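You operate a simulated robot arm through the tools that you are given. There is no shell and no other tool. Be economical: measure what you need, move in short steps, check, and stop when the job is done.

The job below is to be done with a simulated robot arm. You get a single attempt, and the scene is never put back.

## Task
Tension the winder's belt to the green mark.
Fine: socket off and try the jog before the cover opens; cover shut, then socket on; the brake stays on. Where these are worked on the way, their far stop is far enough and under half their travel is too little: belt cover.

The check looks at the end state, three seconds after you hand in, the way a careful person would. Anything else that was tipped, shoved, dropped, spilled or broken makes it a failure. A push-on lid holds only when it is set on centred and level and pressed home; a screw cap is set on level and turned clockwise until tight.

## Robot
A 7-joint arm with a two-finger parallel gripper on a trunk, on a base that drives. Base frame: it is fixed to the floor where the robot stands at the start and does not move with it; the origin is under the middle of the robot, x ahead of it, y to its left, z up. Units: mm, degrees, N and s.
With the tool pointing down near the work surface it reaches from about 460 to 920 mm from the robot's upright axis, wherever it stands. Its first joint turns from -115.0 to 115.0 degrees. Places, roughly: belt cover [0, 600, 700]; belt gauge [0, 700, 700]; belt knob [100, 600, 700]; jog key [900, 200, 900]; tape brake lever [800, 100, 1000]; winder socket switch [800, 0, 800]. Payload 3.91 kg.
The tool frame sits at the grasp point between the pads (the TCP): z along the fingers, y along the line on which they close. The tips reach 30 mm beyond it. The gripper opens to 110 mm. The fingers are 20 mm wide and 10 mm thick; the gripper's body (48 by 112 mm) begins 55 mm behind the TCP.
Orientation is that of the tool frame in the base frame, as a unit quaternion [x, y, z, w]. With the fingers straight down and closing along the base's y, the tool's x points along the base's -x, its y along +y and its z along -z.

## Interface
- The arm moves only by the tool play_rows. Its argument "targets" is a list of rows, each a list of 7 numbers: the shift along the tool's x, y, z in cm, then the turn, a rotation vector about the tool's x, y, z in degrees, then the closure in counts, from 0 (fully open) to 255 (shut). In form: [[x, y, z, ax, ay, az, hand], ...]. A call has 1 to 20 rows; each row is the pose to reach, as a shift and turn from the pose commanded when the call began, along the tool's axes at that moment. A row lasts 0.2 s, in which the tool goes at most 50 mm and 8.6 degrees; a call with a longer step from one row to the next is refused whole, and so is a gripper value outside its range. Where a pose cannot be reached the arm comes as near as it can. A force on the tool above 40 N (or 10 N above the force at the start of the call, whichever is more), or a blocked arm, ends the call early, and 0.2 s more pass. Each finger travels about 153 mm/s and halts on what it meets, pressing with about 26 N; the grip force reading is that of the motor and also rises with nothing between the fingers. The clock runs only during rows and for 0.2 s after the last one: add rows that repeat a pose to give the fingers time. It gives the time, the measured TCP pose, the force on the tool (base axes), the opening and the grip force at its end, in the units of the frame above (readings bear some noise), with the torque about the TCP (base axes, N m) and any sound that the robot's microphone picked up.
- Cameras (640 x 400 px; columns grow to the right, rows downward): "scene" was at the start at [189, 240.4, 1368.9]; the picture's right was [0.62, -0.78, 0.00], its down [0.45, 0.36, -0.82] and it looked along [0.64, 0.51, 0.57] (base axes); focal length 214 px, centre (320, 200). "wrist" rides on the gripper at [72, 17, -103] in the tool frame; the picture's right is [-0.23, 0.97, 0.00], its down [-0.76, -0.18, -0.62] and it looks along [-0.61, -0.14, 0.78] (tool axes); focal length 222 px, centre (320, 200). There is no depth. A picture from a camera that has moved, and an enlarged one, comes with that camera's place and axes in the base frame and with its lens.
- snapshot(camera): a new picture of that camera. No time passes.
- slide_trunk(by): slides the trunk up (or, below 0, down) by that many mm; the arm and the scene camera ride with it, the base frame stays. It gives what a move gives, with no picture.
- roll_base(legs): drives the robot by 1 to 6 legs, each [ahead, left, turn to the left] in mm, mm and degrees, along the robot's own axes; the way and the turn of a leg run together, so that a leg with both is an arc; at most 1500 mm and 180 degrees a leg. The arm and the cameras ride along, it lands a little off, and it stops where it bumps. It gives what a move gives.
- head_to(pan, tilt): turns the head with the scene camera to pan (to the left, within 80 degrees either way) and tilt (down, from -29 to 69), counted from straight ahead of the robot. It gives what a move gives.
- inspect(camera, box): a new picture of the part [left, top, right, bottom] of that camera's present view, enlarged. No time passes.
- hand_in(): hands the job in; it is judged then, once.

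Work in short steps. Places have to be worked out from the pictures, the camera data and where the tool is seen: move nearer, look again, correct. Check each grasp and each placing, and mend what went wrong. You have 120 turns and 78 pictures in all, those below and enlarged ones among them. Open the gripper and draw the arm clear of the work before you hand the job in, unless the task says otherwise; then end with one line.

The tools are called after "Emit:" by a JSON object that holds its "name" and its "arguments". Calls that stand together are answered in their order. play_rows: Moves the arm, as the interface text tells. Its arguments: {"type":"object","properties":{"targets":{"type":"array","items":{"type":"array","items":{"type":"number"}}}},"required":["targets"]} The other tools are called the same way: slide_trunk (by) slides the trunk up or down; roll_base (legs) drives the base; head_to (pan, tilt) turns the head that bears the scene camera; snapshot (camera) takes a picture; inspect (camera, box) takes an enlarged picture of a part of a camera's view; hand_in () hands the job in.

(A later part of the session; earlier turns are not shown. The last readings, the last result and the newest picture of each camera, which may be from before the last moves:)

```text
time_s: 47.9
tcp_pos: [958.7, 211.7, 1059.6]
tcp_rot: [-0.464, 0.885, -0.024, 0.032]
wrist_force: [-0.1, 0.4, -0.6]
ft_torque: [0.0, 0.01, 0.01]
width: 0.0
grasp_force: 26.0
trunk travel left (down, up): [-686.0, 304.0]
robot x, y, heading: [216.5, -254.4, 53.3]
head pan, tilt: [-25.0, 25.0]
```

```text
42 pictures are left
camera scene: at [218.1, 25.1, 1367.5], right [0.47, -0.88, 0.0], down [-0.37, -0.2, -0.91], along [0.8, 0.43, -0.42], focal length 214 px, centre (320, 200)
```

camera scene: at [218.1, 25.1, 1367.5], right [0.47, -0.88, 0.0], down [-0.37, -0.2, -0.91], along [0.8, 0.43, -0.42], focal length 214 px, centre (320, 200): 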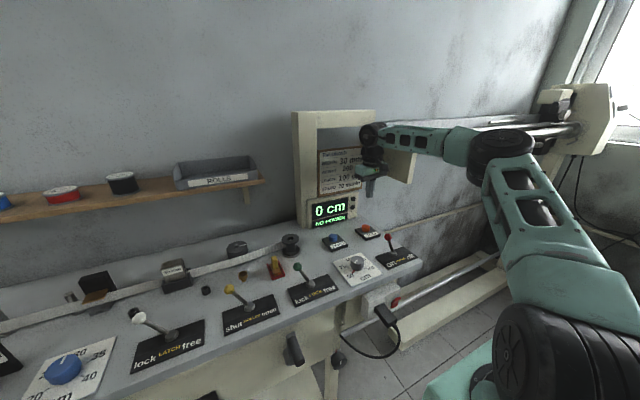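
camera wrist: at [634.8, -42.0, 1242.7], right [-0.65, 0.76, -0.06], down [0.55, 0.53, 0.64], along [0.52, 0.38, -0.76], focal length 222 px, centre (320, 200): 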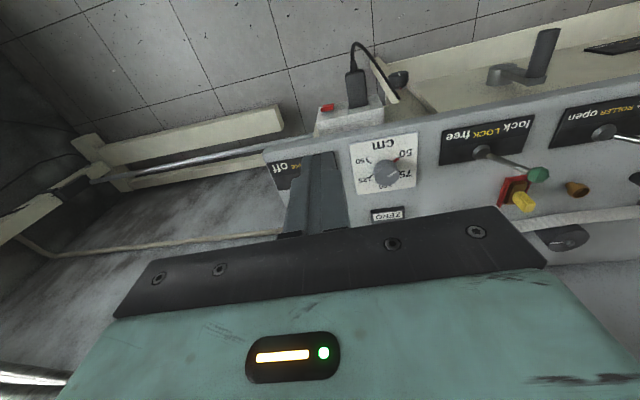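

The elbow still lies out right, level over the rail box. Raising the trunk while lowering the hand will make the forearm slope down from above; I try 200 mm.

Emit:
{"name": "slide_trunk", "arguments": {"by": 200}}

Emit:
{"name": "play_rows", "arguments": {"targets": [[0, 0, 4, 0, 0, 0, 255], [0, 0, 8, 0, 0, 0, 255], [0, 0, 12, 0, 0, 0, 255], [0, 0, 16, 0, 0, 0, 255], [0, 0, 20, 0, 0, 0, 255], [0, 0, 20, 0, 0, 0, 255]]}}

Emit:
{"name": "snapshot", "arguments": {"camera": "scene"}}

```text
time_s: 50.0
tcp_pos: [958.2, 212.1, 1260.6]
tcp_rot: [-0.465, 0.885, -0.023, 0.032]
wrist_force: [1.5, 0.1, -0.3]
ft_torque: [0.01, 0.01, 0.03]
width: 0.0
grasp_force: 26.1
trunk travel left (down, up): [-886.0, 104.0]
robot x, y, heading: [216.2, -254.0, 53.3]
head pan, tilt: [-25.0, 25.0]
```

```text
time_s: 51.4
tcp_pos: [974.2, 210.7, 1061.9]
tcp_rot: [-0.466, 0.884, -0.023, 0.033]
wrist_force: [-0.4, -0.6, 0.8]
ft_torque: [-0.02, -0.03, -0.01]
width: 0.0
grasp_force: 25.7
trunk travel left (down, up): [-886.0, 104.0]
robot x, y, heading: [219.5, -252.8, 53.1]
head pan, tilt: [-25.0, 25.0]
```

```text
41 pictures are left
camera scene: at [218.1, 25.2, 1567.4], right [0.47, -0.88, 0.0], down [-0.37, -0.2, -0.91], along [0.8, 0.43, -0.42], focal length 214 px, centre (320, 200)
```

scene: 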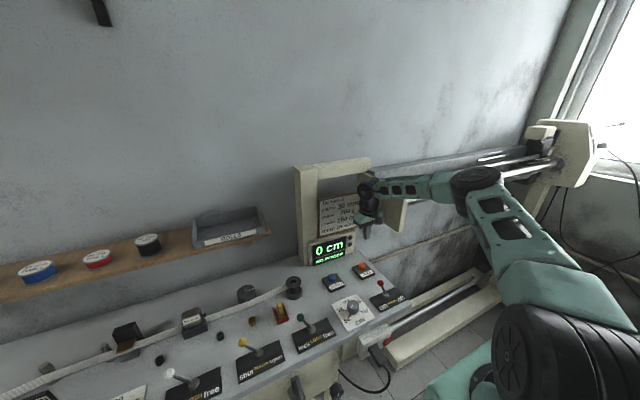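

Likely the wrist knuckle or forearm meets the sign/board beside the post. I tilt the hand 22° (top back toward me) and yaw the camera away from the brake lever, still high above JOG.

Emit:
{"name": "play_rows", "arguments": {"targets": [[0.3, 0.3, 0, 1.15, -4.3, -5.9, 255], [0.7, 0.6, 0, 2.3, -8.6, -11.8, 255], [1, 1, 0, 3.45, -12.9, -17.7, 255], [1.4, 1.3, 0, 4.6, -17.2, -23.6, 255], [1.7, 1.6, 0, 5.76, -21.5, -29.6, 255], [1.7, 1.6, 0, 5.76, -21.5, -29.6, 255]]}}

Emit:
{"name": "snapshot", "arguments": {"camera": "wrist"}}

Emit:
{"name": "snapshot", "arguments": {"camera": "scene"}}

```text
time_s: 52.8
tcp_pos: [951.7, 204.2, 1058.9]
tcp_rot: [-0.668, 0.713, 0.013, 0.211]
wrist_force: [0.1, -0.1, 1.3]
ft_torque: [-0.01, 0.04, 0.02]
width: 0.0
grasp_force: 25.7
trunk travel left (down, up): [-886.0, 104.0]
robot x, y, heading: [216.1, -253.3, 53.3]
head pan, tilt: [-25.0, 25.0]
```

```text
40 pictures are left
camera wrist: at [904.3, 107.5, 1125.2], right [-0.93, 0.32, -0.19], down [0.01, 0.52, 0.86], along [0.37, 0.79, -0.48], focal length 222 px, centre (320, 200)
```

wrist: 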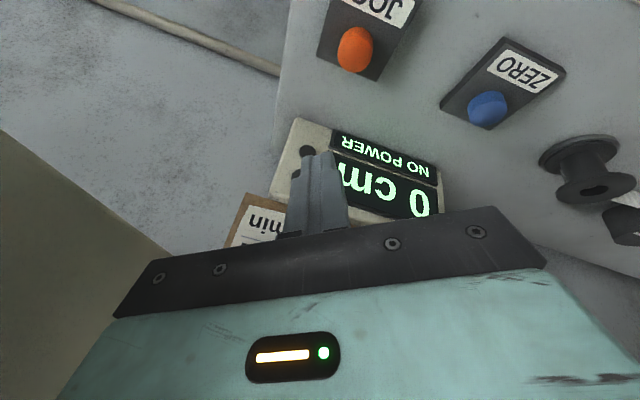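

```text
39 pictures are left
camera scene: at [218.1, 25.1, 1567.5], right [0.47, -0.88, 0.0], down [-0.37, -0.2, -0.91], along [0.8, 0.43, -0.42], focal length 214 px, centre (320, 200)
```

scene: 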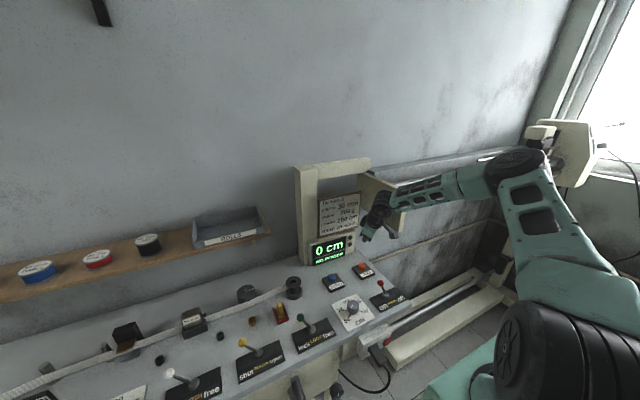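

JOG is now estimated at (955, 211, ~897) and the tip at (960, 213, 1031). I descend 110 mm vertically.

Emit:
{"name": "play_rows", "arguments": {"targets": [[0.7, 0.6, 2, 0, 0, 0, 255], [1.4, 1.2, 4, 0, 0, 0, 255], [2.1, 1.7, 6, 0, 0, 0, 255], [2.8, 2.3, 8, 0, 0, 0, 255], [3.5, 2.9, 10, 0, 0, 0, 255], [3.5, 2.9, 10, 0, 0, 0, 255]]}}

Emit:
{"name": "inspect", "arguments": {"camera": "scene", "box": [310, 190, 450, 320]}}

Emit:
{"name": "snapshot", "arguments": {"camera": "wrist"}}

```text
time_s: 54.2
tcp_pos: [952.1, 205.2, 950.5]
tcp_rot: [-0.667, 0.714, 0.012, 0.211]
wrist_force: [-0.8, -0.9, -1.1]
ft_torque: [-0.04, -0.01, 0.02]
width: 0.0
grasp_force: 26.0
trunk travel left (down, up): [-886.0, 104.0]
robot x, y, heading: [217.3, -254.0, 53.0]
head pan, tilt: [-25.0, 25.0]
```

```text
3.08 times, centred on (380, 255) of scene
camera zoom: at [218.1, 25.1, 1567.5], right [0.47, -0.88, 0.0], down [-0.37, -0.2, -0.91], along [0.8, 0.43, -0.42], focal length 660 px, centre (135, 31)
```

zoom: 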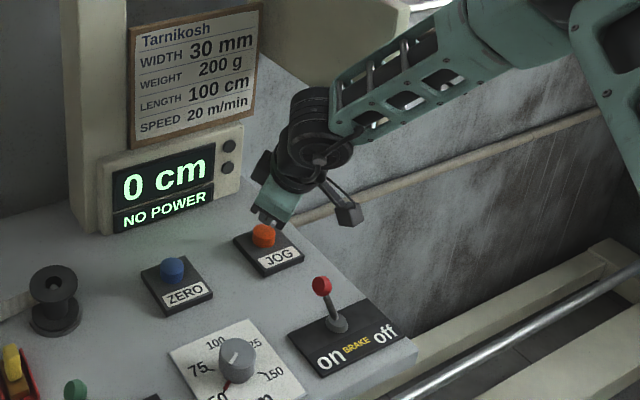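

```text
37 pictures are left
camera wrist: at [904.8, 107.4, 1015.4], right [-0.93, 0.32, -0.19], down [0.01, 0.52, 0.86], along [0.37, 0.79, -0.48], focal length 222 px, centre (320, 200)
```

wrist: 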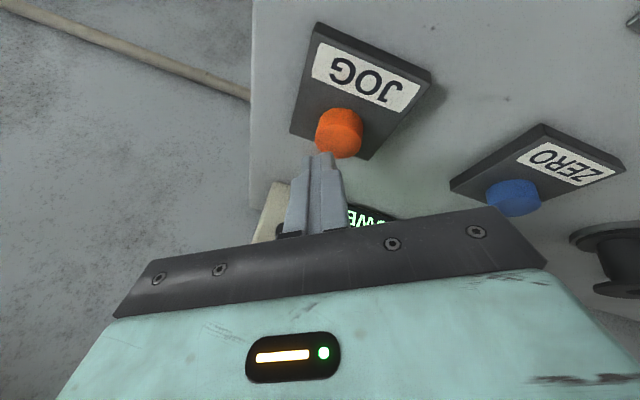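

Clear path. Button top is about (954, 224, 895); I shift (-6, +9) mm and press straight down.

Emit:
{"name": "play_rows", "arguments": {"targets": [[-0.84, 0.67, 0.1, 0, 0, 0, 255], [-0.3, 1.15, 1.8, 0, 0, 0, 255], [-0.1, 1.3, 2.4, 0, 0, 0, 255], [0.05, 1.4, 2.8, 0, 0, 0, 255], [0.2, 1.53, 3.2, 0, 0, 0, 255], [0.3, 1.6, 3.5, 0, 0, 0, 255]]}}

Emit:
{"name": "inspect", "arguments": {"camera": "scene", "box": [310, 190, 450, 320]}}

```text
time_s: 55.1
tcp_pos: [946.3, 214.2, 932.4]
tcp_rot: [-0.666, 0.714, 0.011, 0.217]
wrist_force: [-5.0, -3.7, 16.4]
ft_torque: [-0.19, 0.23, 0.03]
width: 0.0
grasp_force: 25.7
trunk travel left (down, up): [-886.0, 104.0]
robot x, y, heading: [215.8, -258.5, 53.1]
head pan, tilt: [-25.0, 25.0]
heard: click
stopped in row 4: the force on the tool passed its limit at 44 N (the readings are from after the stop); the commanded pose is now the measured one
```

```text
3.08 times, centred on (380, 255) of scene
camera zoom: at [215.2, 22.7, 1568.6], right [0.47, -0.88, 0.0], down [-0.37, -0.2, -0.91], along [0.8, 0.43, -0.42], focal length 660 px, centre (135, 31)
```

zoom: 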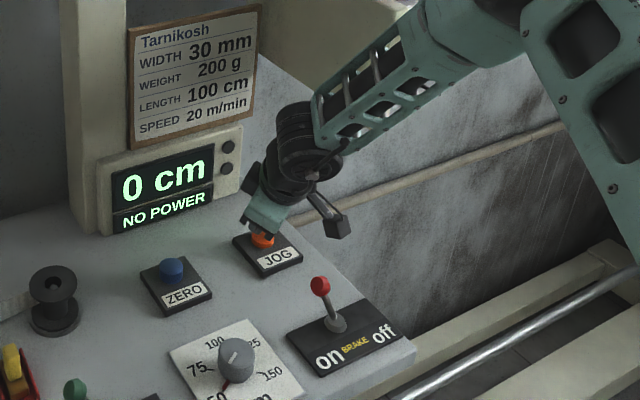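

JOG clicked and the display still says NO POWER. I lift off and retract over the table edge.

Emit:
{"name": "play_rows", "arguments": {"targets": [[-1.2, -1, -3.4, 0, 0, 0, 255], [-2.4, -2, -6.8, 0, 0, 0, 255], [-3.6, -3, -10.2, 0, 0, 0, 255], [-4.8, -3.9, -13.6, 0, 0, 0, 255], [-1.7, -2, -15.2, 0, 0, 0, 255], [1.4, 0, -16.8, 0, 0, 0, 255], [4.5, 2, -18.4, 0, 0, 0, 255], [7.6, 3.9, -20, 0, 0, 0, 255], [10.7, 5.9, -21.7, 0, 0, 0, 255], [13.8, 7.9, -23.3, 0, 0, 0, 255], [16.9, 9.8, -25, 0, 0, 0, 255], [20, 11.7, -26.6, 0, 0, 0, 255], [22.1, 13, -27.9, 0, 0, 0, 255], [22.1, 13, -27.9, 0, 0, 0, 255]]}}

```text
time_s: 58.1
tcp_pos: [777.5, -60.9, 1068.5]
tcp_rot: [-0.667, 0.714, 0.012, 0.213]
wrist_force: [0.0, 1.2, -0.5]
ft_torque: [-0.03, 0.02, 0.01]
width: 0.1
grasp_force: 26.2
out of reach, approached as far as the arm can: row 12, 13, 14
trunk travel left (down, up): [-886.0, 104.0]
robot x, y, heading: [218.8, -254.0, 53.4]
head pan, tilt: [-25.0, 25.0]
```

Clear of the table. I turn the hand back upright and carry it leftwards in front of me.

Emit:
{"name": "play_rows", "arguments": {"targets": [[-2, 3.1, -0.2, -0.7, 2.7, 3.7, 255], [-4.1, 6.3, -0.4, -1.4, 5.4, 7.4, 255], [-6.1, 9.4, -0.6, -2.2, 8, 11.1, 255], [-8.2, 12.6, -0.8, -2.9, 10.7, 14.8, 255], [-10.2, 15.7, -0.9, -3.6, 13.4, 18.5, 255], [-12.3, 18.9, -1.1, -4.3, 16.1, 22.2, 255], [-14.3, 22, -1.3, -5, 18.8, 25.9, 255], [-16.4, 25.2, -1.5, -5.76, 21.5, 29.6, 255], [-16.4, 25.2, -1.5, -5.76, 21.5, 29.6, 255]]}}

Emit:
{"name": "slide_trunk", "arguments": {"by": -250}}

```text
time_s: 60.1
tcp_pos: [536.9, 120.8, 1064.1]
tcp_rot: [-0.464, 0.885, -0.023, 0.035]
wrist_force: [-0.6, 0.1, -0.4]
ft_torque: [-0.02, 0.02, -0.03]
width: 0.0
grasp_force: 26.2
out of reach, approached as far as the arm can: row 1, 2, 3, 4, 5, 6, 7
trunk travel left (down, up): [-886.0, 104.0]
robot x, y, heading: [220.1, -253.0, 53.0]
head pan, tilt: [-25.0, 25.0]
```

```text
time_s: 62.6
tcp_pos: [537.3, 119.9, 812.9]
tcp_rot: [-0.463, 0.885, -0.023, 0.035]
wrist_force: [-0.5, -0.2, 0.9]
ft_torque: [0.04, -0.01, -0.01]
width: 0.0
grasp_force: 26.4
trunk travel left (down, up): [-636.0, 354.0]
robot x, y, heading: [217.7, -254.1, 53.2]
head pan, tilt: [-25.0, 25.0]
```

Next: pull the hand back 9 cm so it clears the front cranks, then drive 480 mm left to the belt door and look.

Emit:
{"name": "play_rows", "arguments": {"targets": [[3, 0, -3, 0, 0, 0, 255], [6, 0, -6, 0, 0, 0, 255], [9, 0, -9, 0, 0, 0, 255], [9, 0, -9, 0, 0, 0, 255]]}}

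Emit:
{"name": "roll_base", "arguments": {"legs": [[0, 440, 0]]}}

Emit:
{"name": "head_to", "arguments": {"pan": 10, "tilt": 45}}

Emit:
{"name": "snapshot", "arguments": {"camera": "scene"}}

```text
time_s: 63.6
tcp_pos: [485.6, 123.1, 914.0]
tcp_rot: [-0.465, 0.884, -0.025, 0.034]
wrist_force: [0.2, -0.6, 0.0]
ft_torque: [0.02, -0.03, -0.01]
width: 0.0
grasp_force: 26.2
out of reach, approached as far as the arm can: row 1, 2, 3, 4
trunk travel left (down, up): [-636.0, 354.0]
robot x, y, heading: [213.8, -251.2, 53.0]
head pan, tilt: [-25.0, 25.0]
```

```text
time_s: 66.3
tcp_pos: [135.5, 383.7, 914.0]
tcp_rot: [-0.467, 0.883, -0.023, 0.035]
wrist_force: [0.2, 0.0, -1.0]
ft_torque: [0.01, -0.01, 0.01]
width: 0.0
grasp_force: 25.8
trunk travel left (down, up): [-636.0, 354.0]
robot x, y, heading: [-134.4, 6.0, 53.7]
head pan, tilt: [-25.0, 25.0]
```

```text
time_s: 67.3
tcp_pos: [135.5, 385.0, 914.0]
tcp_rot: [-0.468, 0.883, -0.023, 0.035]
wrist_force: [0.5, 1.0, 0.2]
ft_torque: [0.01, -0.02, 0.03]
width: 0.0
grasp_force: 26.4
trunk travel left (down, up): [-636.0, 354.0]
robot x, y, heading: [-131.1, 6.3, 53.6]
head pan, tilt: [10.0, 45.0]
```

```text
35 pictures are left
camera scene: at [-177.5, 312.1, 1286.9], right [0.9, -0.44, 0.0], down [-0.31, -0.63, -0.71], along [0.31, 0.63, -0.71], focal length 214 px, centre (320, 200)
```

scene: 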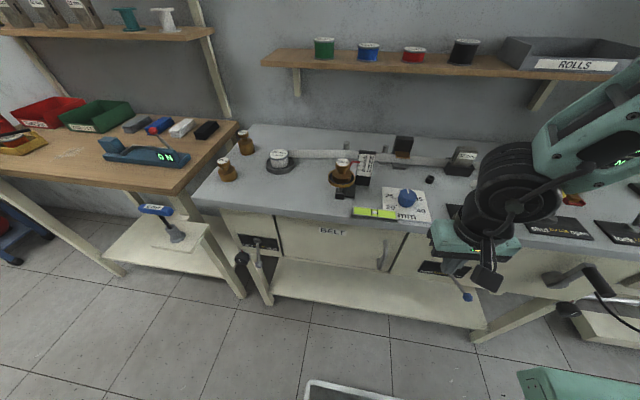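

I zoom in on the door and handle.

Emit:
{"name": "inspect", "arguments": {"camera": "scene", "box": [220, 190, 420, 310]}}

```text
3.20 times, centred on (320, 250) of scene
camera zoom: at [-177.5, 312.1, 1286.9], right [0.9, -0.44, 0.0], down [-0.31, -0.63, -0.71], along [0.31, 0.63, -0.71], focal length 686 px, centre (320, 40)
```

zoom: 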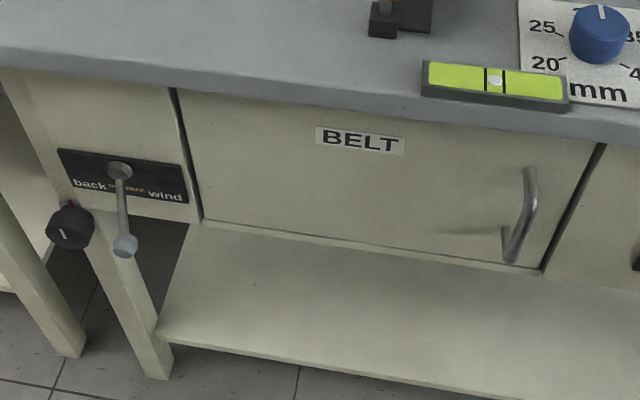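

Handle bar estimated at about (121, 511), z 665–800, hinge on the left. I open the fingers, raise and tilt the hand 45°, shifted in front of the handle, then lower by trunk.

Emit:
{"name": "play_rows", "arguments": {"targets": [[0, 1, -3, 0, 0, 0, 0], [0, 2, -7, 0, 0, 0, 0], [-0.5, 3, -11, 0, -6, 0, 0], [-0.8, 4, -15, 0, -13, 0, 0], [-1.2, 5, -19, 0, -20, 0, 0], [-1.6, 6, -22, 0, -27, 0, 0], [-2, 7, -24, 0, -33, 0, 0], [-2.3, 8, -25, 0, -39, 0, 0], [-2.3, 8.5, -25, 0, -45, 0, 0], [-2.3, 8.5, -25, 0, -45, 0, 0]]}}

Emit:
{"name": "slide_trunk", "arguments": {"by": -400}}

Emit:
{"name": "snapshot", "arguments": {"camera": "wrist"}}

```text
time_s: 69.5
tcp_pos: [57.8, 452.1, 1158.4]
tcp_rot: [-0.441, 0.802, 0.158, 0.371]
wrist_force: [0.5, -0.2, -0.3]
ft_torque: [-0.01, 0.03, -0.01]
width: 109.8
grasp_force: 0.0
trunk travel left (down, up): [-636.0, 354.0]
robot x, y, heading: [-131.9, 5.3, 53.9]
head pan, tilt: [10.0, 45.0]
```

```text
time_s: 73.3
tcp_pos: [58.8, 452.4, 758.4]
tcp_rot: [-0.44, 0.803, 0.157, 0.37]
wrist_force: [-0.3, -0.4, -0.2]
ft_torque: [0.02, -0.01, -0.04]
width: 110.0
grasp_force: 0.1
trunk travel left (down, up): [-236.0, 754.0]
robot x, y, heading: [-133.7, 6.2, 53.9]
head pan, tilt: [10.0, 45.0]
```

```text
33 pictures are left
camera wrist: at [-27.5, 359.7, 773.2], right [-0.73, 0.68, 0.09], down [0.12, -0.01, 0.99], along [0.68, 0.73, -0.07], focal length 222 px, centre (320, 200)
```

wrist: 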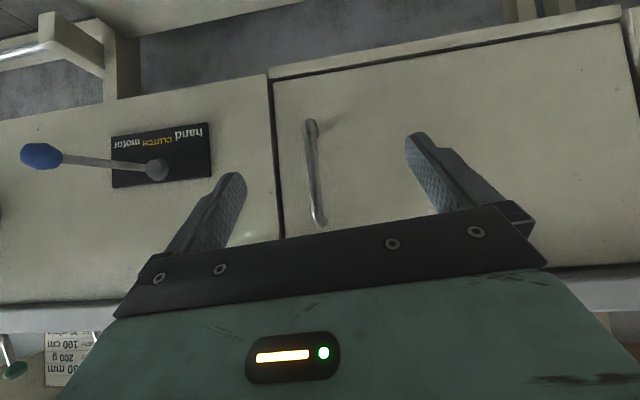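

The bar is between the fingers: centre about (120, 513, 727). I advance so the pads surround it, then close.

Emit:
{"name": "play_rows", "arguments": {"targets": [[-0.9, -0.4, 1.8, 0, 0, 0, 0], [-1.9, -0.7, 3.6, 0, 0, 0, 0], [-2.8, -1.1, 5.3, 0, 0, 0, 0], [-3.8, -1.4, 7.1, 0, 0, 0, 0], [-3.8, -1.4, 7.1, 0, 0, 0, 0], [-3.8, -1.4, 7.1, 0, 0, 0, 130], [-3.8, -1.4, 7.1, 0, 0, 0, 255], [-3.8, -1.4, 7.1, 0, 0, 0, 255], [-3.8, -1.4, 7.1, 0, 0, 0, 255]]}}

Emit:
{"name": "snapshot", "arguments": {"camera": "wrist"}}

```text
time_s: 75.3
tcp_pos: [115.1, 508.6, 739.8]
tcp_rot: [-0.439, 0.803, 0.156, 0.37]
wrist_force: [22.5, -20.4, 6.4]
ft_torque: [0.91, 0.74, -0.22]
width: 13.4
grasp_force: 45.1
trunk travel left (down, up): [-236.0, 754.0]
robot x, y, heading: [-133.6, 5.0, 53.7]
head pan, tilt: [10.0, 45.0]
```

```text
32 pictures are left
camera wrist: at [29.1, 415.3, 754.8], right [-0.72, 0.68, 0.09], down [0.12, -0.01, 0.99], along [0.68, 0.73, -0.07], focal length 222 px, centre (320, 200)
```

wrist: 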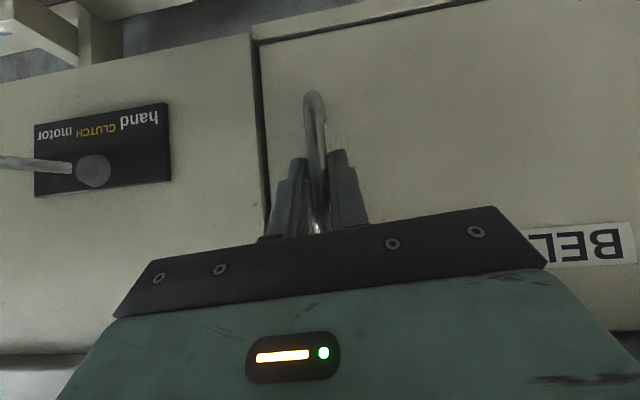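

Gripped (13 mm bar). I pull along the door's arc around the left hinge (radius ~322 mm), to 20° first.

Emit:
{"name": "play_rows", "arguments": {"targets": [[0, -0.4, 0, 0, 0, 0, 255], [0.9, -0.2, -1, 0.9, 0.1, 0.8, 255], [1.85, 0.1, -2.06, 1.8, 0.2, 1.7, 255], [2.75, 0.5, -3.1, 2.7, 0.3, 2.5, 255], [3.64, 0.9, -4.08, 3.7, 0.4, 3.4, 255], [4.5, 1.4, -5, 4.6, 0.5, 4.2, 255], [5.3, 1.9, -6, 5.5, 0.55, 5.1, 255], [6.15, 2.5, -7, 6.4, 0.6, 6, 255], [6.99, 3.1, -7.96, 7.3, 0.7, 6.8, 255], [6.99, 3.1, -7.96, 7.3, 0.7, 6.8, 255]]}}

Emit:
{"name": "snapshot", "arguments": {"camera": "scene"}}

```text
time_s: 76.5
tcp_pos: [76.0, 472.4, 740.8]
tcp_rot: [-0.41, 0.819, 0.149, 0.373]
wrist_force: [-5.5, 6.8, -7.5]
ft_torque: [1.18, 0.72, 0.04]
width: 13.1
grasp_force: 44.9
trunk travel left (down, up): [-236.0, 754.0]
robot x, y, heading: [-132.1, 5.0, 53.6]
head pan, tilt: [10.0, 45.0]
stopped in row 5: the force on the tool passed its limit at 46 N (the readings are from after the stop); the commanded pose is now the measured one
```

```text
31 pictures are left
camera scene: at [-178.2, 312.7, 886.7], right [0.9, -0.44, 0.0], down [-0.31, -0.63, -0.71], along [0.31, 0.63, -0.71], focal length 214 px, centre (320, 200)
```

scene: 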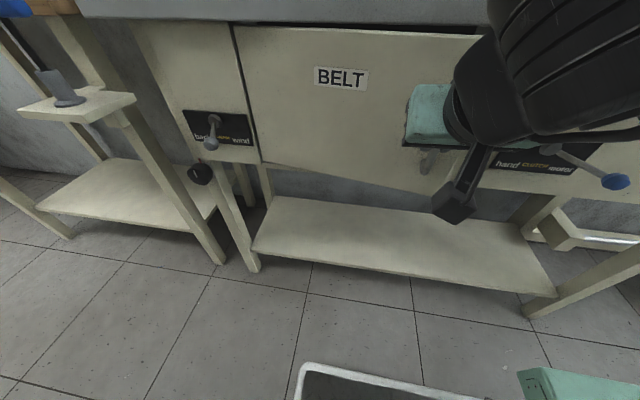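

The door is opening on the predicted arc (≈10°). I continue along the arc toward 45°, turning the hand with it.

Emit:
{"name": "play_rows", "arguments": {"targets": [[0.9, 0.4, -1, 1.8, 0.15, 1.7, 255], [1.79, 0.83, -2.01, 3.7, 0.3, 3.4, 255], [2.65, 1.35, -3, 5.5, 0.45, 5.1, 255], [3.51, 1.89, -3.97, 7.3, 0.6, 6.8, 255], [4.35, 2.5, -4.95, 9.2, 0.75, 8.5, 255], [5.17, 3.16, -5.88, 11, 0.9, 10.2, 255], [5.95, 3.9, -6.8, 12.9, 1, 11.9, 255], [6.7, 4.64, -7.67, 14.7, 1.2, 13.6, 255], [7.45, 5.5, -8.55, 16.5, 1.35, 15.3, 255], [8.16, 6.35, -9.41, 18.3, 1.5, 17, 255], [8.85, 7.3, -10.2, 20.2, 1.7, 18.7, 255], [9.49, 8.22, -11, 22, 1.9, 20.3, 255], [9.49, 8.22, -11, 22, 1.9, 20.3, 255]]}}

```text
time_s: 78.9
tcp_pos: [-43.0, 419.1, 736.6]
tcp_rot: [-0.184, 0.895, 0.041, 0.405]
wrist_force: [2.0, -10.1, 15.8]
ft_torque: [0.9, 0.93, -0.07]
width: 13.6
grasp_force: 45.3
trunk travel left (down, up): [-236.0, 754.0]
robot x, y, heading: [-131.4, 6.9, 53.9]
head pan, tilt: [10.0, 45.0]
stopped in row 11: the force on the tool passed its limit at 42 N (the readings are from after the stop); the commanded pose is now the measured one
```

Door at ≈35°. I release, back off along the fingers, and raise; then I'll push the door fully open from its inside with the closed fingers.

Emit:
{"name": "play_rows", "arguments": {"targets": [[0, 0, 0, 0, 0, 0, 100], [0, 0, 0, 0, 0, 0, 0], [0, 0, 0, 0, 0, 0, 0], [0, 0, -2, 0, 0, 0, 0], [0, 0, -4.5, 0, 0, 0, 0], [0, 0, -7, 0, 0, 0, 0], [0, 0, -9, 0, 0, 0, 0], [0, 0, -9, 0, 0, 0, 0]]}}

Emit:
{"name": "slide_trunk", "arguments": {"by": 250}}

Emit:
{"name": "snapshot", "arguments": {"camera": "scene"}}

```text
time_s: 80.7
tcp_pos: [-91.3, 416.6, 788.3]
tcp_rot: [-0.156, 0.898, 0.019, 0.411]
wrist_force: [0.6, 0.5, -1.4]
ft_torque: [-0.01, -0.02, 0.01]
width: 110.1
grasp_force: 0.1
trunk travel left (down, up): [-236.0, 754.0]
robot x, y, heading: [-131.9, 4.4, 53.6]
head pan, tilt: [10.0, 45.0]
```

```text
time_s: 83.3
tcp_pos: [-95.5, 412.2, 1042.0]
tcp_rot: [-0.164, 0.898, 0.026, 0.408]
wrist_force: [-0.1, 0.8, -0.1]
ft_torque: [0.0, -0.01, 0.02]
width: 110.3
grasp_force: 0.1
trunk travel left (down, up): [-486.0, 504.0]
robot x, y, heading: [-136.5, 6.3, 53.8]
head pan, tilt: [10.0, 45.0]
```

```text
30 pictures are left
camera scene: at [-200.2, 315.8, 1131.2], right [0.98, -0.18, 0.0], down [-0.13, -0.74, -0.65], along [0.12, 0.64, -0.76], focal length 214 px, centre (320, 200)
```

scene: 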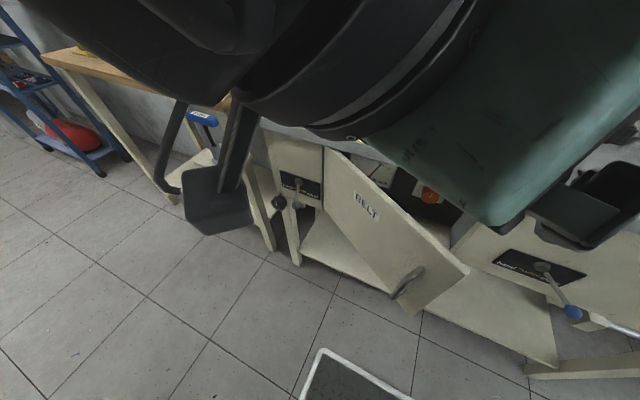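

The door stands about 40° open with the knob and a dial visible inside. I bring the hand upright again, square, with fingers closed, right of the door.

Emit:
{"name": "play_rows", "arguments": {"targets": [[-1.3, -0.5, 1.5, -1.65, 5.1, -4.3, 255], [-2.5, -1.1, 2.9, -3.3, 10.1, -8.6, 255], [-3.8, -1.6, 4.4, -5, 15.2, -12.9, 255], [-5, -2.1, 5.9, -6.6, 20.3, -17.2, 255], [-6.3, -2.7, 7.4, -8.2, 25.4, -21.5, 255], [-7.6, -3.2, 8.8, -9.9, 30.4, -25.8, 255], [-8.8, -3.8, 10.3, -11.5, 35.5, -30.1, 255], [-10.1, -4.3, 11.8, -13.2, 40.6, -34.4, 255], [-10.1, -4.3, 11.8, -13.2, 40.6, -34.4, 255]]}}

Emit:
{"name": "head_to", "arguments": {"pan": 20, "tilt": 45}}

Emit:
{"name": "snapshot", "arguments": {"camera": "scene"}}

```text
time_s: 85.3
tcp_pos: [52.9, 420.4, 1046.6]
tcp_rot: [-0.48, 0.875, -0.046, 0.046]
wrist_force: [0.7, 0.2, -0.5]
ft_torque: [0.0, 0.07, -0.01]
width: 0.0
grasp_force: 25.6
trunk travel left (down, up): [-486.0, 504.0]
robot x, y, heading: [-135.2, 3.9, 53.7]
head pan, tilt: [10.0, 45.0]
```

```text
time_s: 86.0
tcp_pos: [52.8, 418.7, 1044.8]
tcp_rot: [-0.479, 0.875, -0.046, 0.046]
wrist_force: [0.4, -0.7, 0.5]
ft_torque: [0.01, 0.01, -0.04]
width: 0.4
grasp_force: 25.9
trunk travel left (down, up): [-486.0, 504.0]
robot x, y, heading: [-133.1, 5.5, 53.8]
head pan, tilt: [20.0, 45.0]
```

```text
29 pictures are left
camera scene: at [-191.0, 317.2, 1136.9], right [0.96, -0.28, 0.0], down [-0.2, -0.68, -0.71], along [0.2, 0.68, -0.71], focal length 214 px, centre (320, 200)
```

scene: 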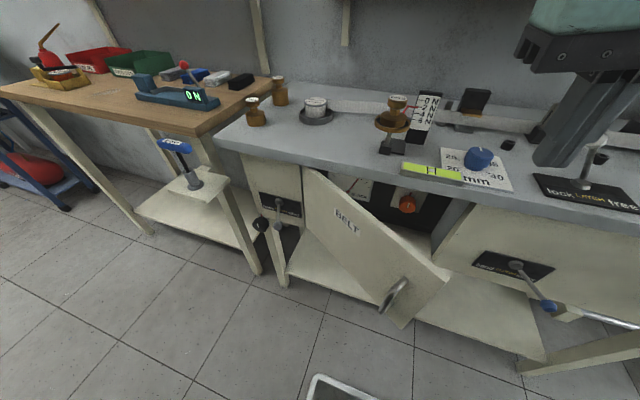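

I place the closed fingers over the gap behind the door (u≈-235, n≈440), then lower with the trunk.

Emit:
{"name": "play_rows", "arguments": {"targets": [[-2.5, 0.9, 0, 0, 0, 0, 255], [-5, 1.8, 0, 0, 0, 0, 255], [-7.3, 2.6, 0, 0, 0, 0, 255], [-7.3, 2.6, 0, 0, 0, 0, 255]]}}

Emit:
{"name": "slide_trunk", "arguments": {"by": -150}}

Emit:
{"name": "snapshot", "arguments": {"camera": "scene"}}

```text
time_s: 87.0
tcp_pos: [84.4, 448.2, 1045.8]
tcp_rot: [-0.481, 0.874, -0.045, 0.047]
wrist_force: [0.2, 0.0, 0.0]
ft_torque: [0.02, -0.02, 0.0]
width: 0.0
grasp_force: 26.1
out of reach, approached as far as the arm can: row 1, 2, 3, 4
trunk travel left (down, up): [-486.0, 504.0]
robot x, y, heading: [-132.9, 2.7, 53.8]
head pan, tilt: [20.0, 45.0]
```

```text
time_s: 88.8
tcp_pos: [82.7, 448.5, 896.6]
tcp_rot: [-0.481, 0.874, -0.045, 0.047]
wrist_force: [1.0, -0.4, 0.3]
ft_torque: [-0.01, 0.0, 0.01]
width: 0.0
grasp_force: 25.4
trunk travel left (down, up): [-336.0, 654.0]
robot x, y, heading: [-130.9, 6.8, 53.8]
head pan, tilt: [20.0, 45.0]
```

```text
28 pictures are left
camera scene: at [-191.0, 317.3, 986.9], right [0.96, -0.28, 0.0], down [-0.2, -0.68, -0.71], along [0.2, 0.68, -0.71], focal length 214 px, centre (320, 200)
```

scene: 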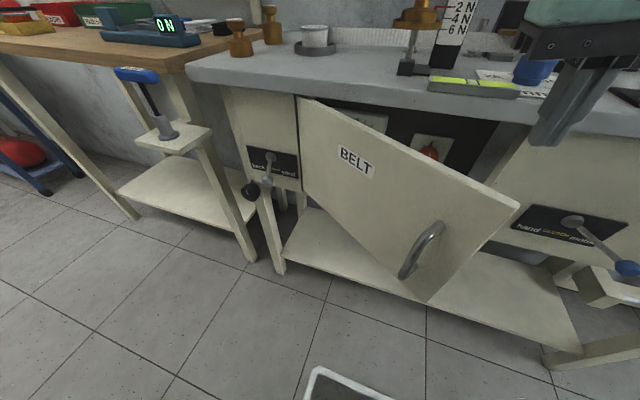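

The tool is too near my axis for the push. I back the base off (80 back, 160 right), then bring the fingers back behind the door edge.

Emit:
{"name": "roll_base", "arguments": {"legs": [[-80, -160, 0]]}}

```text
time_s: 90.3
tcp_pos: [167.9, 288.6, 896.0]
tcp_rot: [-0.483, 0.873, -0.045, 0.047]
wrist_force: [0.5, 0.1, -0.6]
ft_torque: [0.01, 0.0, 0.0]
width: 0.0
grasp_force: 25.8
trunk travel left (down, up): [-336.0, 654.0]
robot x, y, heading: [-49.0, -155.1, 53.7]
head pan, tilt: [20.0, 45.0]
```

I bring the fingers behind the door edge.

Emit:
{"name": "play_rows", "arguments": {"targets": [[-2.2, 3.3, -0.3, 0, 0, 0, 255], [-4.4, 6.6, -0.6, 0, 0, 0, 255], [-6.6, 9.9, -1, 0, 0, 0, 255], [-8.8, 13.3, -1.3, 0, 0, 0, 255], [-11, 16.6, -1.6, 0, 0, 0, 255], [-11, 16.6, -1.6, 0, 0, 0, 255]]}}

Emit:
{"name": "slide_trunk", "arguments": {"by": -95}}

Emit:
{"name": "snapshot", "arguments": {"camera": "scene"}}

```text
time_s: 91.7
tcp_pos: [168.0, 287.0, 895.9]
tcp_rot: [-0.483, 0.873, -0.045, 0.046]
wrist_force: [0.3, 0.5, 1.1]
ft_torque: [0.0, 0.01, 0.0]
width: 0.1
grasp_force: 26.7
out of reach, approached as far as the arm can: row 1, 2, 3, 4, 5, 6
trunk travel left (down, up): [-336.0, 654.0]
robot x, y, heading: [-46.4, -155.8, 53.8]
head pan, tilt: [20.0, 45.0]
```

```text
time_s: 93.0
tcp_pos: [168.8, 287.8, 800.5]
tcp_rot: [-0.482, 0.874, -0.045, 0.047]
wrist_force: [-0.4, 0.3, -0.6]
ft_torque: [-0.03, 0.01, -0.04]
width: 0.2
grasp_force: 26.5
trunk travel left (down, up): [-241.0, 749.0]
robot x, y, heading: [-44.9, -155.3, 53.9]
head pan, tilt: [20.0, 45.0]
```

```text
27 pictures are left
camera scene: at [-106.1, 157.7, 891.9], right [0.96, -0.28, 0.0], down [-0.2, -0.68, -0.71], along [0.2, 0.68, -0.71], focal length 214 px, centre (320, 200)
```

scene: 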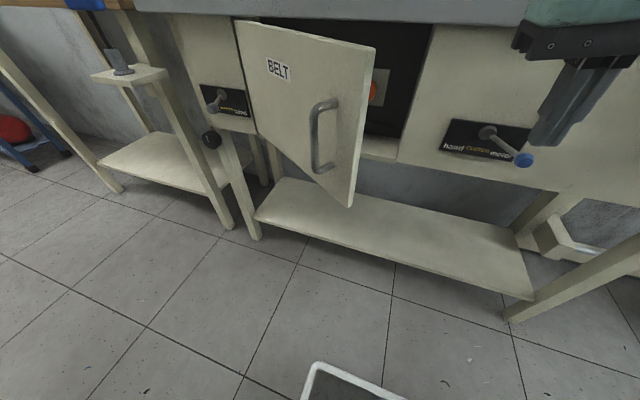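

The arm is at a joint limit with the tool too high relative to the shoulder. I raise the trunk 220 mm, then lower the hand with the arm.

Emit:
{"name": "slide_trunk", "arguments": {"by": 220}}

Emit:
{"name": "play_rows", "arguments": {"targets": [[0, 0, 3, 0, 0, 0, 255], [0, 0, 6, 0, 0, 0, 255], [0, 0, 9, 0, 0, 0, 255], [0, 0, 12, 0, 0, 0, 255], [0, 0, 12, 0, 0, 0, 255]]}}

```text
time_s: 95.3
tcp_pos: [168.5, 288.6, 1021.0]
tcp_rot: [-0.482, 0.874, -0.044, 0.047]
wrist_force: [-0.3, -1.1, 0.5]
ft_torque: [0.02, -0.01, 0.01]
width: 0.0
grasp_force: 26.1
trunk travel left (down, up): [-461.0, 529.0]
robot x, y, heading: [-50.5, -158.6, 53.5]
head pan, tilt: [20.0, 45.0]
```

```text
time_s: 96.5
tcp_pos: [185.6, 267.8, 908.7]
tcp_rot: [-0.483, 0.873, -0.044, 0.049]
wrist_force: [0.6, -0.5, -0.2]
ft_torque: [-0.01, 0.02, -0.03]
width: 0.1
grasp_force: 25.4
out of reach, approached as far as the arm can: row 2, 3, 4, 5
trunk travel left (down, up): [-461.0, 529.0]
robot x, y, heading: [-48.9, -155.5, 53.7]
head pan, tilt: [20.0, 45.0]
```

Better. Now I move the fingers behind the door edge at this height.

Emit:
{"name": "play_rows", "arguments": {"targets": [[-3.9, 0.5, -0.1, 0, 0, 0, 255], [-7.8, 3, -0.4, 0, 0, 0, 255], [-11, 6, -0.8, 0, 0, 0, 255], [-11.7, 10, -1.1, 0, 0, 0, 255], [-11.7, 14.5, -1.5, 0, 0, 0, 255], [-11.7, 19.1, -1.9, 0, 0, 0, 255], [-11.7, 19.1, -1.9, 0, 0, 0, 255]]}}

```text
time_s: 98.1
tcp_pos: [167.7, 292.4, 965.4]
tcp_rot: [-0.481, 0.873, -0.043, 0.071]
wrist_force: [-0.7, 0.8, -0.1]
ft_torque: [0.01, 0.04, -0.02]
width: 0.2
grasp_force: 25.6
out of reach, approached as far as the arm can: row 1, 2, 3, 4, 5, 6, 7
trunk travel left (down, up): [-461.0, 529.0]
robot x, y, heading: [-45.2, -154.3, 53.7]
head pan, tilt: [20.0, 45.0]
```

The arm seems at a wrist limit. I test by yawing the tool 30° counter-clockwise (seen from above), then moving left.

Emit:
{"name": "play_rows", "arguments": {"targets": [[0, 0, 0, 0, 0, -8, 255], [0, 0, 0, 0, 0, -16, 255], [0, 0, 0, 0, 0, -24, 255], [0, 0, 0, 0, 0, -32, 255], [-2, 4, 0, 0, 0, -32, 255], [-4, 8, 0, 0, 0, -32, 255], [-4, 8, 0, 0, 0, -32, 255]]}}

Emit:
{"name": "head_to", "arguments": {"pan": -20, "tilt": 20}}

Emit:
{"name": "snapshot", "arguments": {"camera": "scene"}}

```text
time_s: 99.7
tcp_pos: [168.4, 287.7, 1000.6]
tcp_rot: [-0.705, 0.706, -0.055, 0.034]
wrist_force: [-0.7, -0.6, -0.5]
ft_torque: [-0.02, -0.04, 0.01]
width: 0.2
grasp_force: 26.1
out of reach, approached as far as the arm can: row 1, 2, 3, 4, 5, 6, 7
trunk travel left (down, up): [-461.0, 529.0]
robot x, y, heading: [-46.8, -154.6, 53.8]
head pan, tilt: [20.0, 45.0]
```

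```text
time_s: 100.8
tcp_pos: [169.0, 287.7, 1000.7]
tcp_rot: [-0.704, 0.707, -0.056, 0.035]
wrist_force: [0.5, 0.5, 0.7]
ft_torque: [0.03, -0.01, -0.02]
width: 0.1
grasp_force: 25.9
trunk travel left (down, up): [-461.0, 529.0]
robot x, y, heading: [-45.6, -151.8, 53.8]
head pan, tilt: [-20.0, 20.0]
```

```text
26 pictures are left
camera scene: at [-51.5, 131.4, 1150.5], right [0.56, -0.83, 0.0], down [-0.28, -0.19, -0.94], along [0.78, 0.52, -0.34], focal length 214 px, centre (320, 200)
```

scene: 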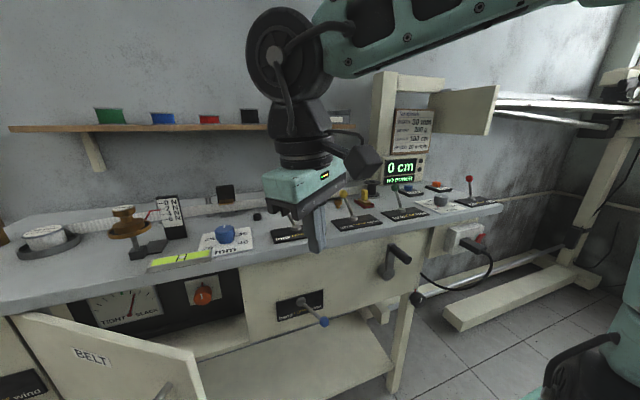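

I'll use the base to push instead, the arm staying rigid: first drive so the fingers hang behind the door edge, then lower the trunk.

Emit:
{"name": "roll_base", "arguments": {"legs": [[96, 175, 0]]}}

Emit:
{"name": "slide_trunk", "arguments": {"by": -190}}

Emit:
{"name": "head_to", "arguments": {"pan": 20, "tilt": 45}}

Emit:
{"name": "snapshot", "arguments": {"camera": "scene"}}

```text
time_s: 102.4
tcp_pos: [77.7, 470.8, 1000.0]
tcp_rot: [-0.705, 0.706, -0.055, 0.034]
wrist_force: [-0.4, 0.0, 0.3]
ft_torque: [-0.04, -0.02, -0.01]
width: 0.0
grasp_force: 25.8
trunk travel left (down, up): [-461.0, 529.0]
robot x, y, heading: [-141.0, 29.7, 53.7]
head pan, tilt: [-20.0, 20.0]
```

```text
time_s: 104.5
tcp_pos: [77.6, 471.1, 809.8]
tcp_rot: [-0.705, 0.706, -0.056, 0.035]
wrist_force: [-0.3, -0.6, 0.9]
ft_torque: [0.0, -0.02, -0.01]
width: 0.0
grasp_force: 26.2
trunk travel left (down, up): [-271.0, 719.0]
robot x, y, heading: [-138.8, 27.0, 53.6]
head pan, tilt: [-20.0, 20.0]
```

```text
time_s: 105.5
tcp_pos: [77.9, 470.8, 811.5]
tcp_rot: [-0.704, 0.707, -0.056, 0.034]
wrist_force: [0.3, -0.1, 0.0]
ft_torque: [0.0, 0.0, -0.01]
width: 0.0
grasp_force: 26.5
trunk travel left (down, up): [-271.0, 719.0]
robot x, y, heading: [-139.6, 25.5, 53.8]
head pan, tilt: [20.0, 45.0]
```

```text
25 pictures are left
camera scene: at [-196.8, 341.0, 921.9], right [0.96, -0.28, 0.0], down [-0.2, -0.68, -0.71], along [0.2, 0.68, -0.71], focal length 214 px, centre (320, 200)
```

scene: 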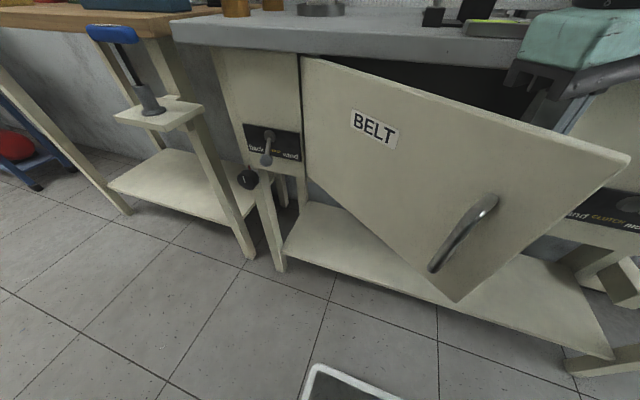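

The fingers are behind the door. I push it open by driving along the arc to about 65°.

Emit:
{"name": "roll_base", "arguments": {"legs": [[-90, 47, 0], [-61, 56, 0], [-45, 71, 0]]}}

Emit:
{"name": "snapshot", "arguments": {"camera": "scene"}}

```text
time_s: 108.0
tcp_pos: [-181.0, 414.3, 810.1]
tcp_rot: [-0.705, 0.706, -0.056, 0.034]
wrist_force: [0.4, 0.1, 0.1]
ft_torque: [0.0, 0.0, -0.02]
width: 0.1
grasp_force: 25.8
trunk travel left (down, up): [-271.0, 719.0]
robot x, y, heading: [-393.9, -29.0, 53.7]
head pan, tilt: [20.0, 45.0]
```

```text
24 pictures are left
camera scene: at [-454.9, 284.0, 921.9], right [0.96, -0.28, 0.0], down [-0.2, -0.68, -0.71], along [0.2, 0.68, -0.71], focal length 214 px, centre (320, 200)
```

scene: 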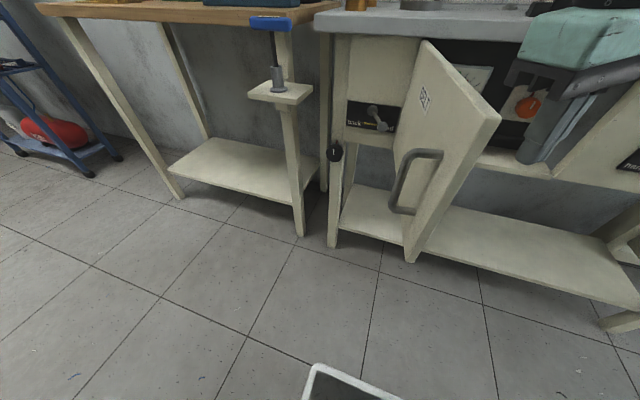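

The door is at roughly 70°. I push on to the far stop (~95°).

Emit:
{"name": "roll_base", "arguments": {"legs": [[-25, 79, 0], [-5, 56, 0], [3, 40, 0]]}}

Emit:
{"name": "snapshot", "arguments": {"camera": "scene"}}

```text
time_s: 110.2
tcp_pos: [-329.9, 488.3, 810.2]
tcp_rot: [-0.702, 0.709, -0.064, 0.031]
wrist_force: [8.5, -19.8, 10.7]
ft_torque: [0.8, 0.47, 0.28]
width: 0.0
grasp_force: 26.1
trunk travel left (down, up): [-271.0, 719.0]
robot x, y, heading: [-550.8, 50.5, 53.9]
head pan, tilt: [20.0, 45.0]
stopped in leg 3: the force on the tool passed its limit at 52 N (the readings are from after the stop); the commanded pose is now the measured one
```

```text
23 pictures are left
camera scene: at [-609.9, 361.8, 922.2], right [0.96, -0.28, 0.0], down [-0.2, -0.68, -0.71], along [0.2, 0.68, -0.71], focal length 214 px, centre (320, 200)
```

scene: 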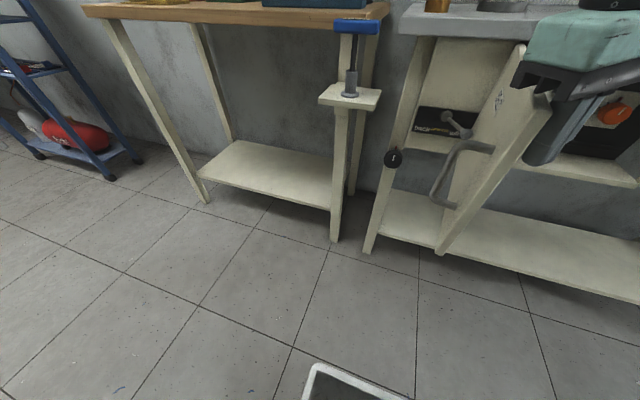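

The door hit its stop. I drive right, away from it, to stand before the opening, and look inside.

Emit:
{"name": "roll_base", "arguments": {"legs": [[0, -300, 0], [90, 0, 0]]}}

Emit:
{"name": "head_to", "arguments": {"pan": 0, "tilt": 30}}

Emit:
{"name": "snapshot", "arguments": {"camera": "scene"}}

```text
time_s: 113.0
tcp_pos: [-35.2, 384.3, 809.6]
tcp_rot: [0.706, -0.705, 0.062, -0.032]
wrist_force: [0.7, -1.1, 0.6]
ft_torque: [-0.02, -0.01, 0.0]
width: 0.3
grasp_force: 25.9
trunk travel left (down, up): [-271.0, 719.0]
robot x, y, heading: [-252.2, -59.2, 54.6]
head pan, tilt: [20.0, 45.0]
```

```text
time_s: 113.8
tcp_pos: [-36.6, 384.6, 810.0]
tcp_rot: [0.705, -0.705, 0.062, -0.032]
wrist_force: [-0.1, -0.7, -0.2]
ft_torque: [-0.02, 0.02, 0.01]
width: 0.0
grasp_force: 25.8
trunk travel left (down, up): [-271.0, 719.0]
robot x, y, heading: [-251.6, -56.1, 54.3]
head pan, tilt: [0.0, 30.0]
```

```text
22 pictures are left
camera scene: at [-282.2, 249.8, 944.4], right [0.81, -0.58, 0.0], down [-0.29, -0.41, -0.87], along [0.5, 0.7, -0.5], focal length 214 px, centre (320, 200)
```

scene: 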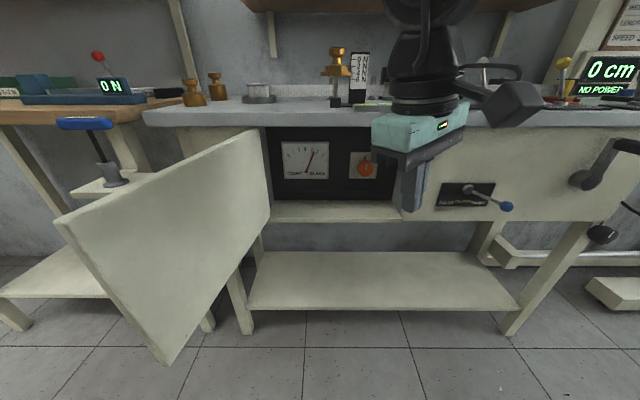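

Door well open. I enlarge the gauge and knob.

Emit:
{"name": "inspect", "arguments": {"camera": "scene", "box": [265, 120, 395, 200]}}

```text
4.92 times, centred on (330, 160) of scene
camera zoom: at [-282.2, 249.8, 944.4], right [0.81, -0.58, 0.0], down [-0.29, -0.41, -0.87], along [0.5, 0.7, -0.5], focal length 1056 px, centre (271, 397)
```

zoom: 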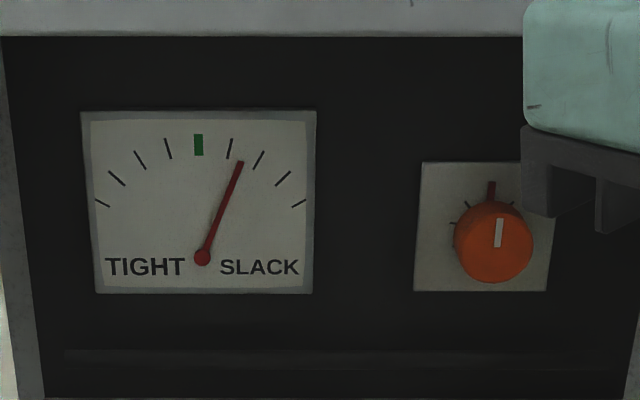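

Gauge needle sits ~23° toward SLACK from the green mark; knob centre ≈ (145, 630, 723), ~45 mm wide. I back off slightly and turn the hand horizontal, pointing at the cabinet.

Emit:
{"name": "roll_base", "arguments": {"legs": [[-60, 0, -0.6]]}}

Emit:
{"name": "play_rows", "arguments": {"targets": [[-1.3, -1, 0.1, 1.7, -6.6, 2.7, 200], [-2.6, -1.9, 0.2, 3.4, -13.3, 5.4, 150], [-3.9, -2.9, 0.3, 5.1, -19.9, 8, 80], [-5.3, -3.8, 0.3, 6.7, -26.6, 10.7, 80], [-6.6, -4.8, 0.4, 8.4, -33.2, 13.4, 80], [-7.9, -5.8, 0.5, 10.1, -39.8, 16.1, 80], [-9.2, -6.7, 0.6, 11.8, -46.5, 18.7, 80], [-10.5, -7.7, 0.6, 13.5, -53.1, 21.4, 80], [-11.8, -8.7, 0.7, 15.2, -59.7, 24.1, 80], [-13.2, -9.6, 0.8, 16.8, -66.4, 26.8, 80], [-14.5, -10.6, 0.9, 18.5, -73, 29.5, 80], [-15.8, -11.5, 0.9, 20.2, -79.7, 32.1, 80], [-17.1, -12.5, 1, 21.9, -86.3, 34.8, 80], [-17.1, -12.5, 1, 21.9, -86.3, 34.8, 80], [-17.1, -12.5, 1, 21.9, -86.3, 34.8, 80]]}}

Emit:
{"name": "snapshot", "arguments": {"camera": "wrist"}}

```text
time_s: 114.8
tcp_pos: [-66.6, 334.5, 810.1]
tcp_rot: [-0.702, 0.709, -0.063, 0.031]
wrist_force: [0.5, 0.8, -0.4]
ft_torque: [-0.04, 0.01, 0.01]
width: 0.0
grasp_force: 26.1
trunk travel left (down, up): [-271.0, 719.0]
robot x, y, heading: [-286.9, -105.6, 53.7]
head pan, tilt: [0.0, 30.0]
```

```text
time_s: 118.0
tcp_pos: [59.9, 501.6, 807.8]
tcp_rot: [-0.317, 0.633, 0.316, 0.632]
wrist_force: [-0.3, -0.3, 0.0]
ft_torque: [-0.02, -0.01, 0.05]
width: 75.8
grasp_force: 0.1
trunk travel left (down, up): [-271.0, 719.0]
robot x, y, heading: [-289.0, -105.8, 53.6]
head pan, tilt: [0.0, 30.0]
```

```text
20 pictures are left
camera wrist: at [-15.5, 429.6, 735.2], right [-0.78, 0.58, 0.23], down [-0.23, -0.6, 0.76], along [0.58, 0.54, 0.6], focal length 222 px, centre (320, 200)
```

wrist: 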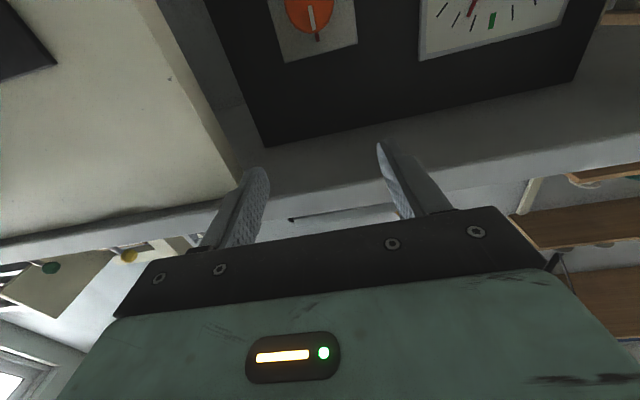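

Hand is horizontal and square. I lower the trunk 83 mm to knob height, shift 9 mm left and advance 8 cm, then look.

Emit:
{"name": "slide_trunk", "arguments": {"by": -83}}

Emit:
{"name": "play_rows", "arguments": {"targets": [[0, 0.9, 0, 0, 0, 0, 80], [0, 0.9, 2.5, 0, 0, 0, 80], [0, 0.9, 5, 0, 0, 0, 80], [0, 0.9, 7.5, 0, 0, 0, 80], [0, 0.9, 7.5, 0, 0, 0, 80]]}}

Emit:
{"name": "snapshot", "arguments": {"camera": "wrist"}}

```text
time_s: 119.2
tcp_pos: [61.2, 503.0, 725.2]
tcp_rot: [-0.317, 0.634, 0.315, 0.631]
wrist_force: [0.5, 0.2, -0.2]
ft_torque: [-0.02, -0.01, -0.02]
width: 75.6
grasp_force: 0.1
trunk travel left (down, up): [-188.0, 802.0]
robot x, y, heading: [-282.0, -104.7, 53.8]
head pan, tilt: [0.0, 30.0]
```

```text
time_s: 120.4
tcp_pos: [99.1, 567.4, 726.1]
tcp_rot: [-0.317, 0.634, 0.316, 0.63]
wrist_force: [-0.2, 0.4, 0.4]
ft_torque: [0.0, -0.03, 0.03]
width: 75.7
grasp_force: 0.0
trunk travel left (down, up): [-188.0, 802.0]
robot x, y, heading: [-286.4, -105.1, 53.7]
head pan, tilt: [0.0, 30.0]
```

```text
19 pictures are left
camera wrist: at [22.8, 494.8, 653.3], right [-0.78, 0.58, 0.23], down [-0.23, -0.6, 0.76], along [0.58, 0.54, 0.6], focal length 222 px, centre (320, 200)
```

wrist: 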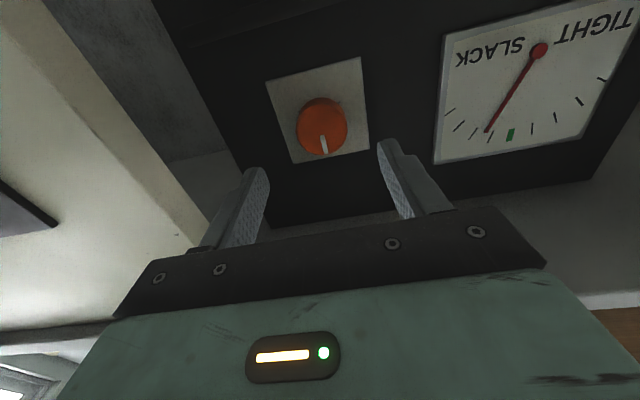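

Aligned with the knob (face at n≈600, tool at n=516). I advance 70 mm and close gently on it.

Emit:
{"name": "play_rows", "arguments": {"targets": [[0, 0.15, 2.5, 0, 0, 0, 80], [0, 0.15, 4.5, 0, 0, 0, 80], [0, 0.15, 6, 0, 0, 0, 80], [0, 0.15, 7, 0, 0, 0, 80], [0, 0.15, 7, 0, 0, 0, 80]]}}

Emit:
{"name": "snapshot", "arguments": {"camera": "wrist"}}

```text
time_s: 121.6
tcp_pos: [138.4, 625.1, 724.7]
tcp_rot: [-0.318, 0.634, 0.316, 0.631]
wrist_force: [-0.9, -1.8, -0.9]
ft_torque: [-0.03, -0.02, 0.06]
width: 74.9
grasp_force: 0.1
trunk travel left (down, up): [-188.0, 802.0]
robot x, y, heading: [-285.7, -107.1, 53.8]
head pan, tilt: [0.0, 30.0]
```

```text
18 pictures are left
camera wrist: at [62.9, 552.3, 651.5], right [-0.78, 0.58, 0.23], down [-0.23, -0.6, 0.76], along [0.58, 0.54, 0.6], focal length 222 px, centre (320, 200)
```

wrist: 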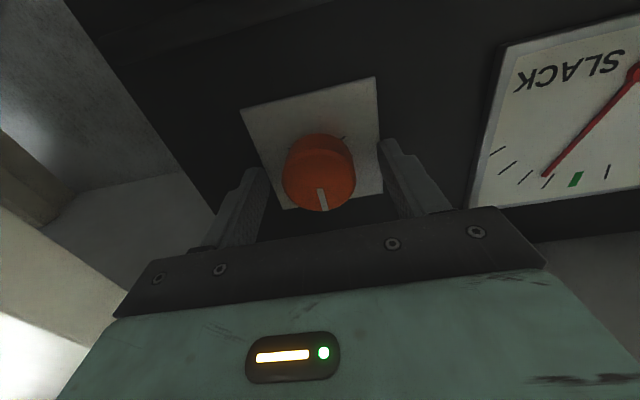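

The knob is between the pads. I close on it.

Emit:
{"name": "play_rows", "arguments": {"targets": [[0, 0, 0.3, 0, 0, 0, 120], [0, 0, 0.6, 0, 0, 0, 160], [0, 0, 0.6, 0, 0, 0, 255], [0, 0, 0.6, 0, 0, 0, 255]]}}

Emit:
{"name": "inspect", "arguments": {"camera": "wrist", "box": [200, 0, 640, 240]}}

```text
time_s: 122.1
tcp_pos: [134.7, 628.3, 725.0]
tcp_rot: [-0.321, 0.633, 0.318, 0.629]
wrist_force: [-5.5, -12.6, 3.0]
ft_torque: [0.17, -0.31, 0.82]
width: 51.1
grasp_force: 9.8
trunk travel left (down, up): [-188.0, 802.0]
robot x, y, heading: [-287.0, -104.2, 53.7]
head pan, tilt: [0.0, 30.0]
stopped in row 2: the force on the tool passed its limit at 48 N (the readings are from after the stop); the commanded pose is now the measured one
```

```text
1.45 times, centred on (420, 120) of wrist
camera zoom: at [59.8, 554.8, 652.0], right [-0.79, 0.58, 0.23], down [-0.22, -0.6, 0.77], along [0.58, 0.55, 0.6], focal length 323 px, centre (174, 316)
```

zoom: 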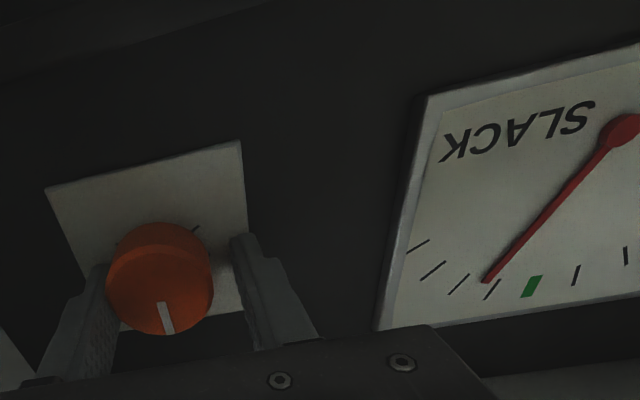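

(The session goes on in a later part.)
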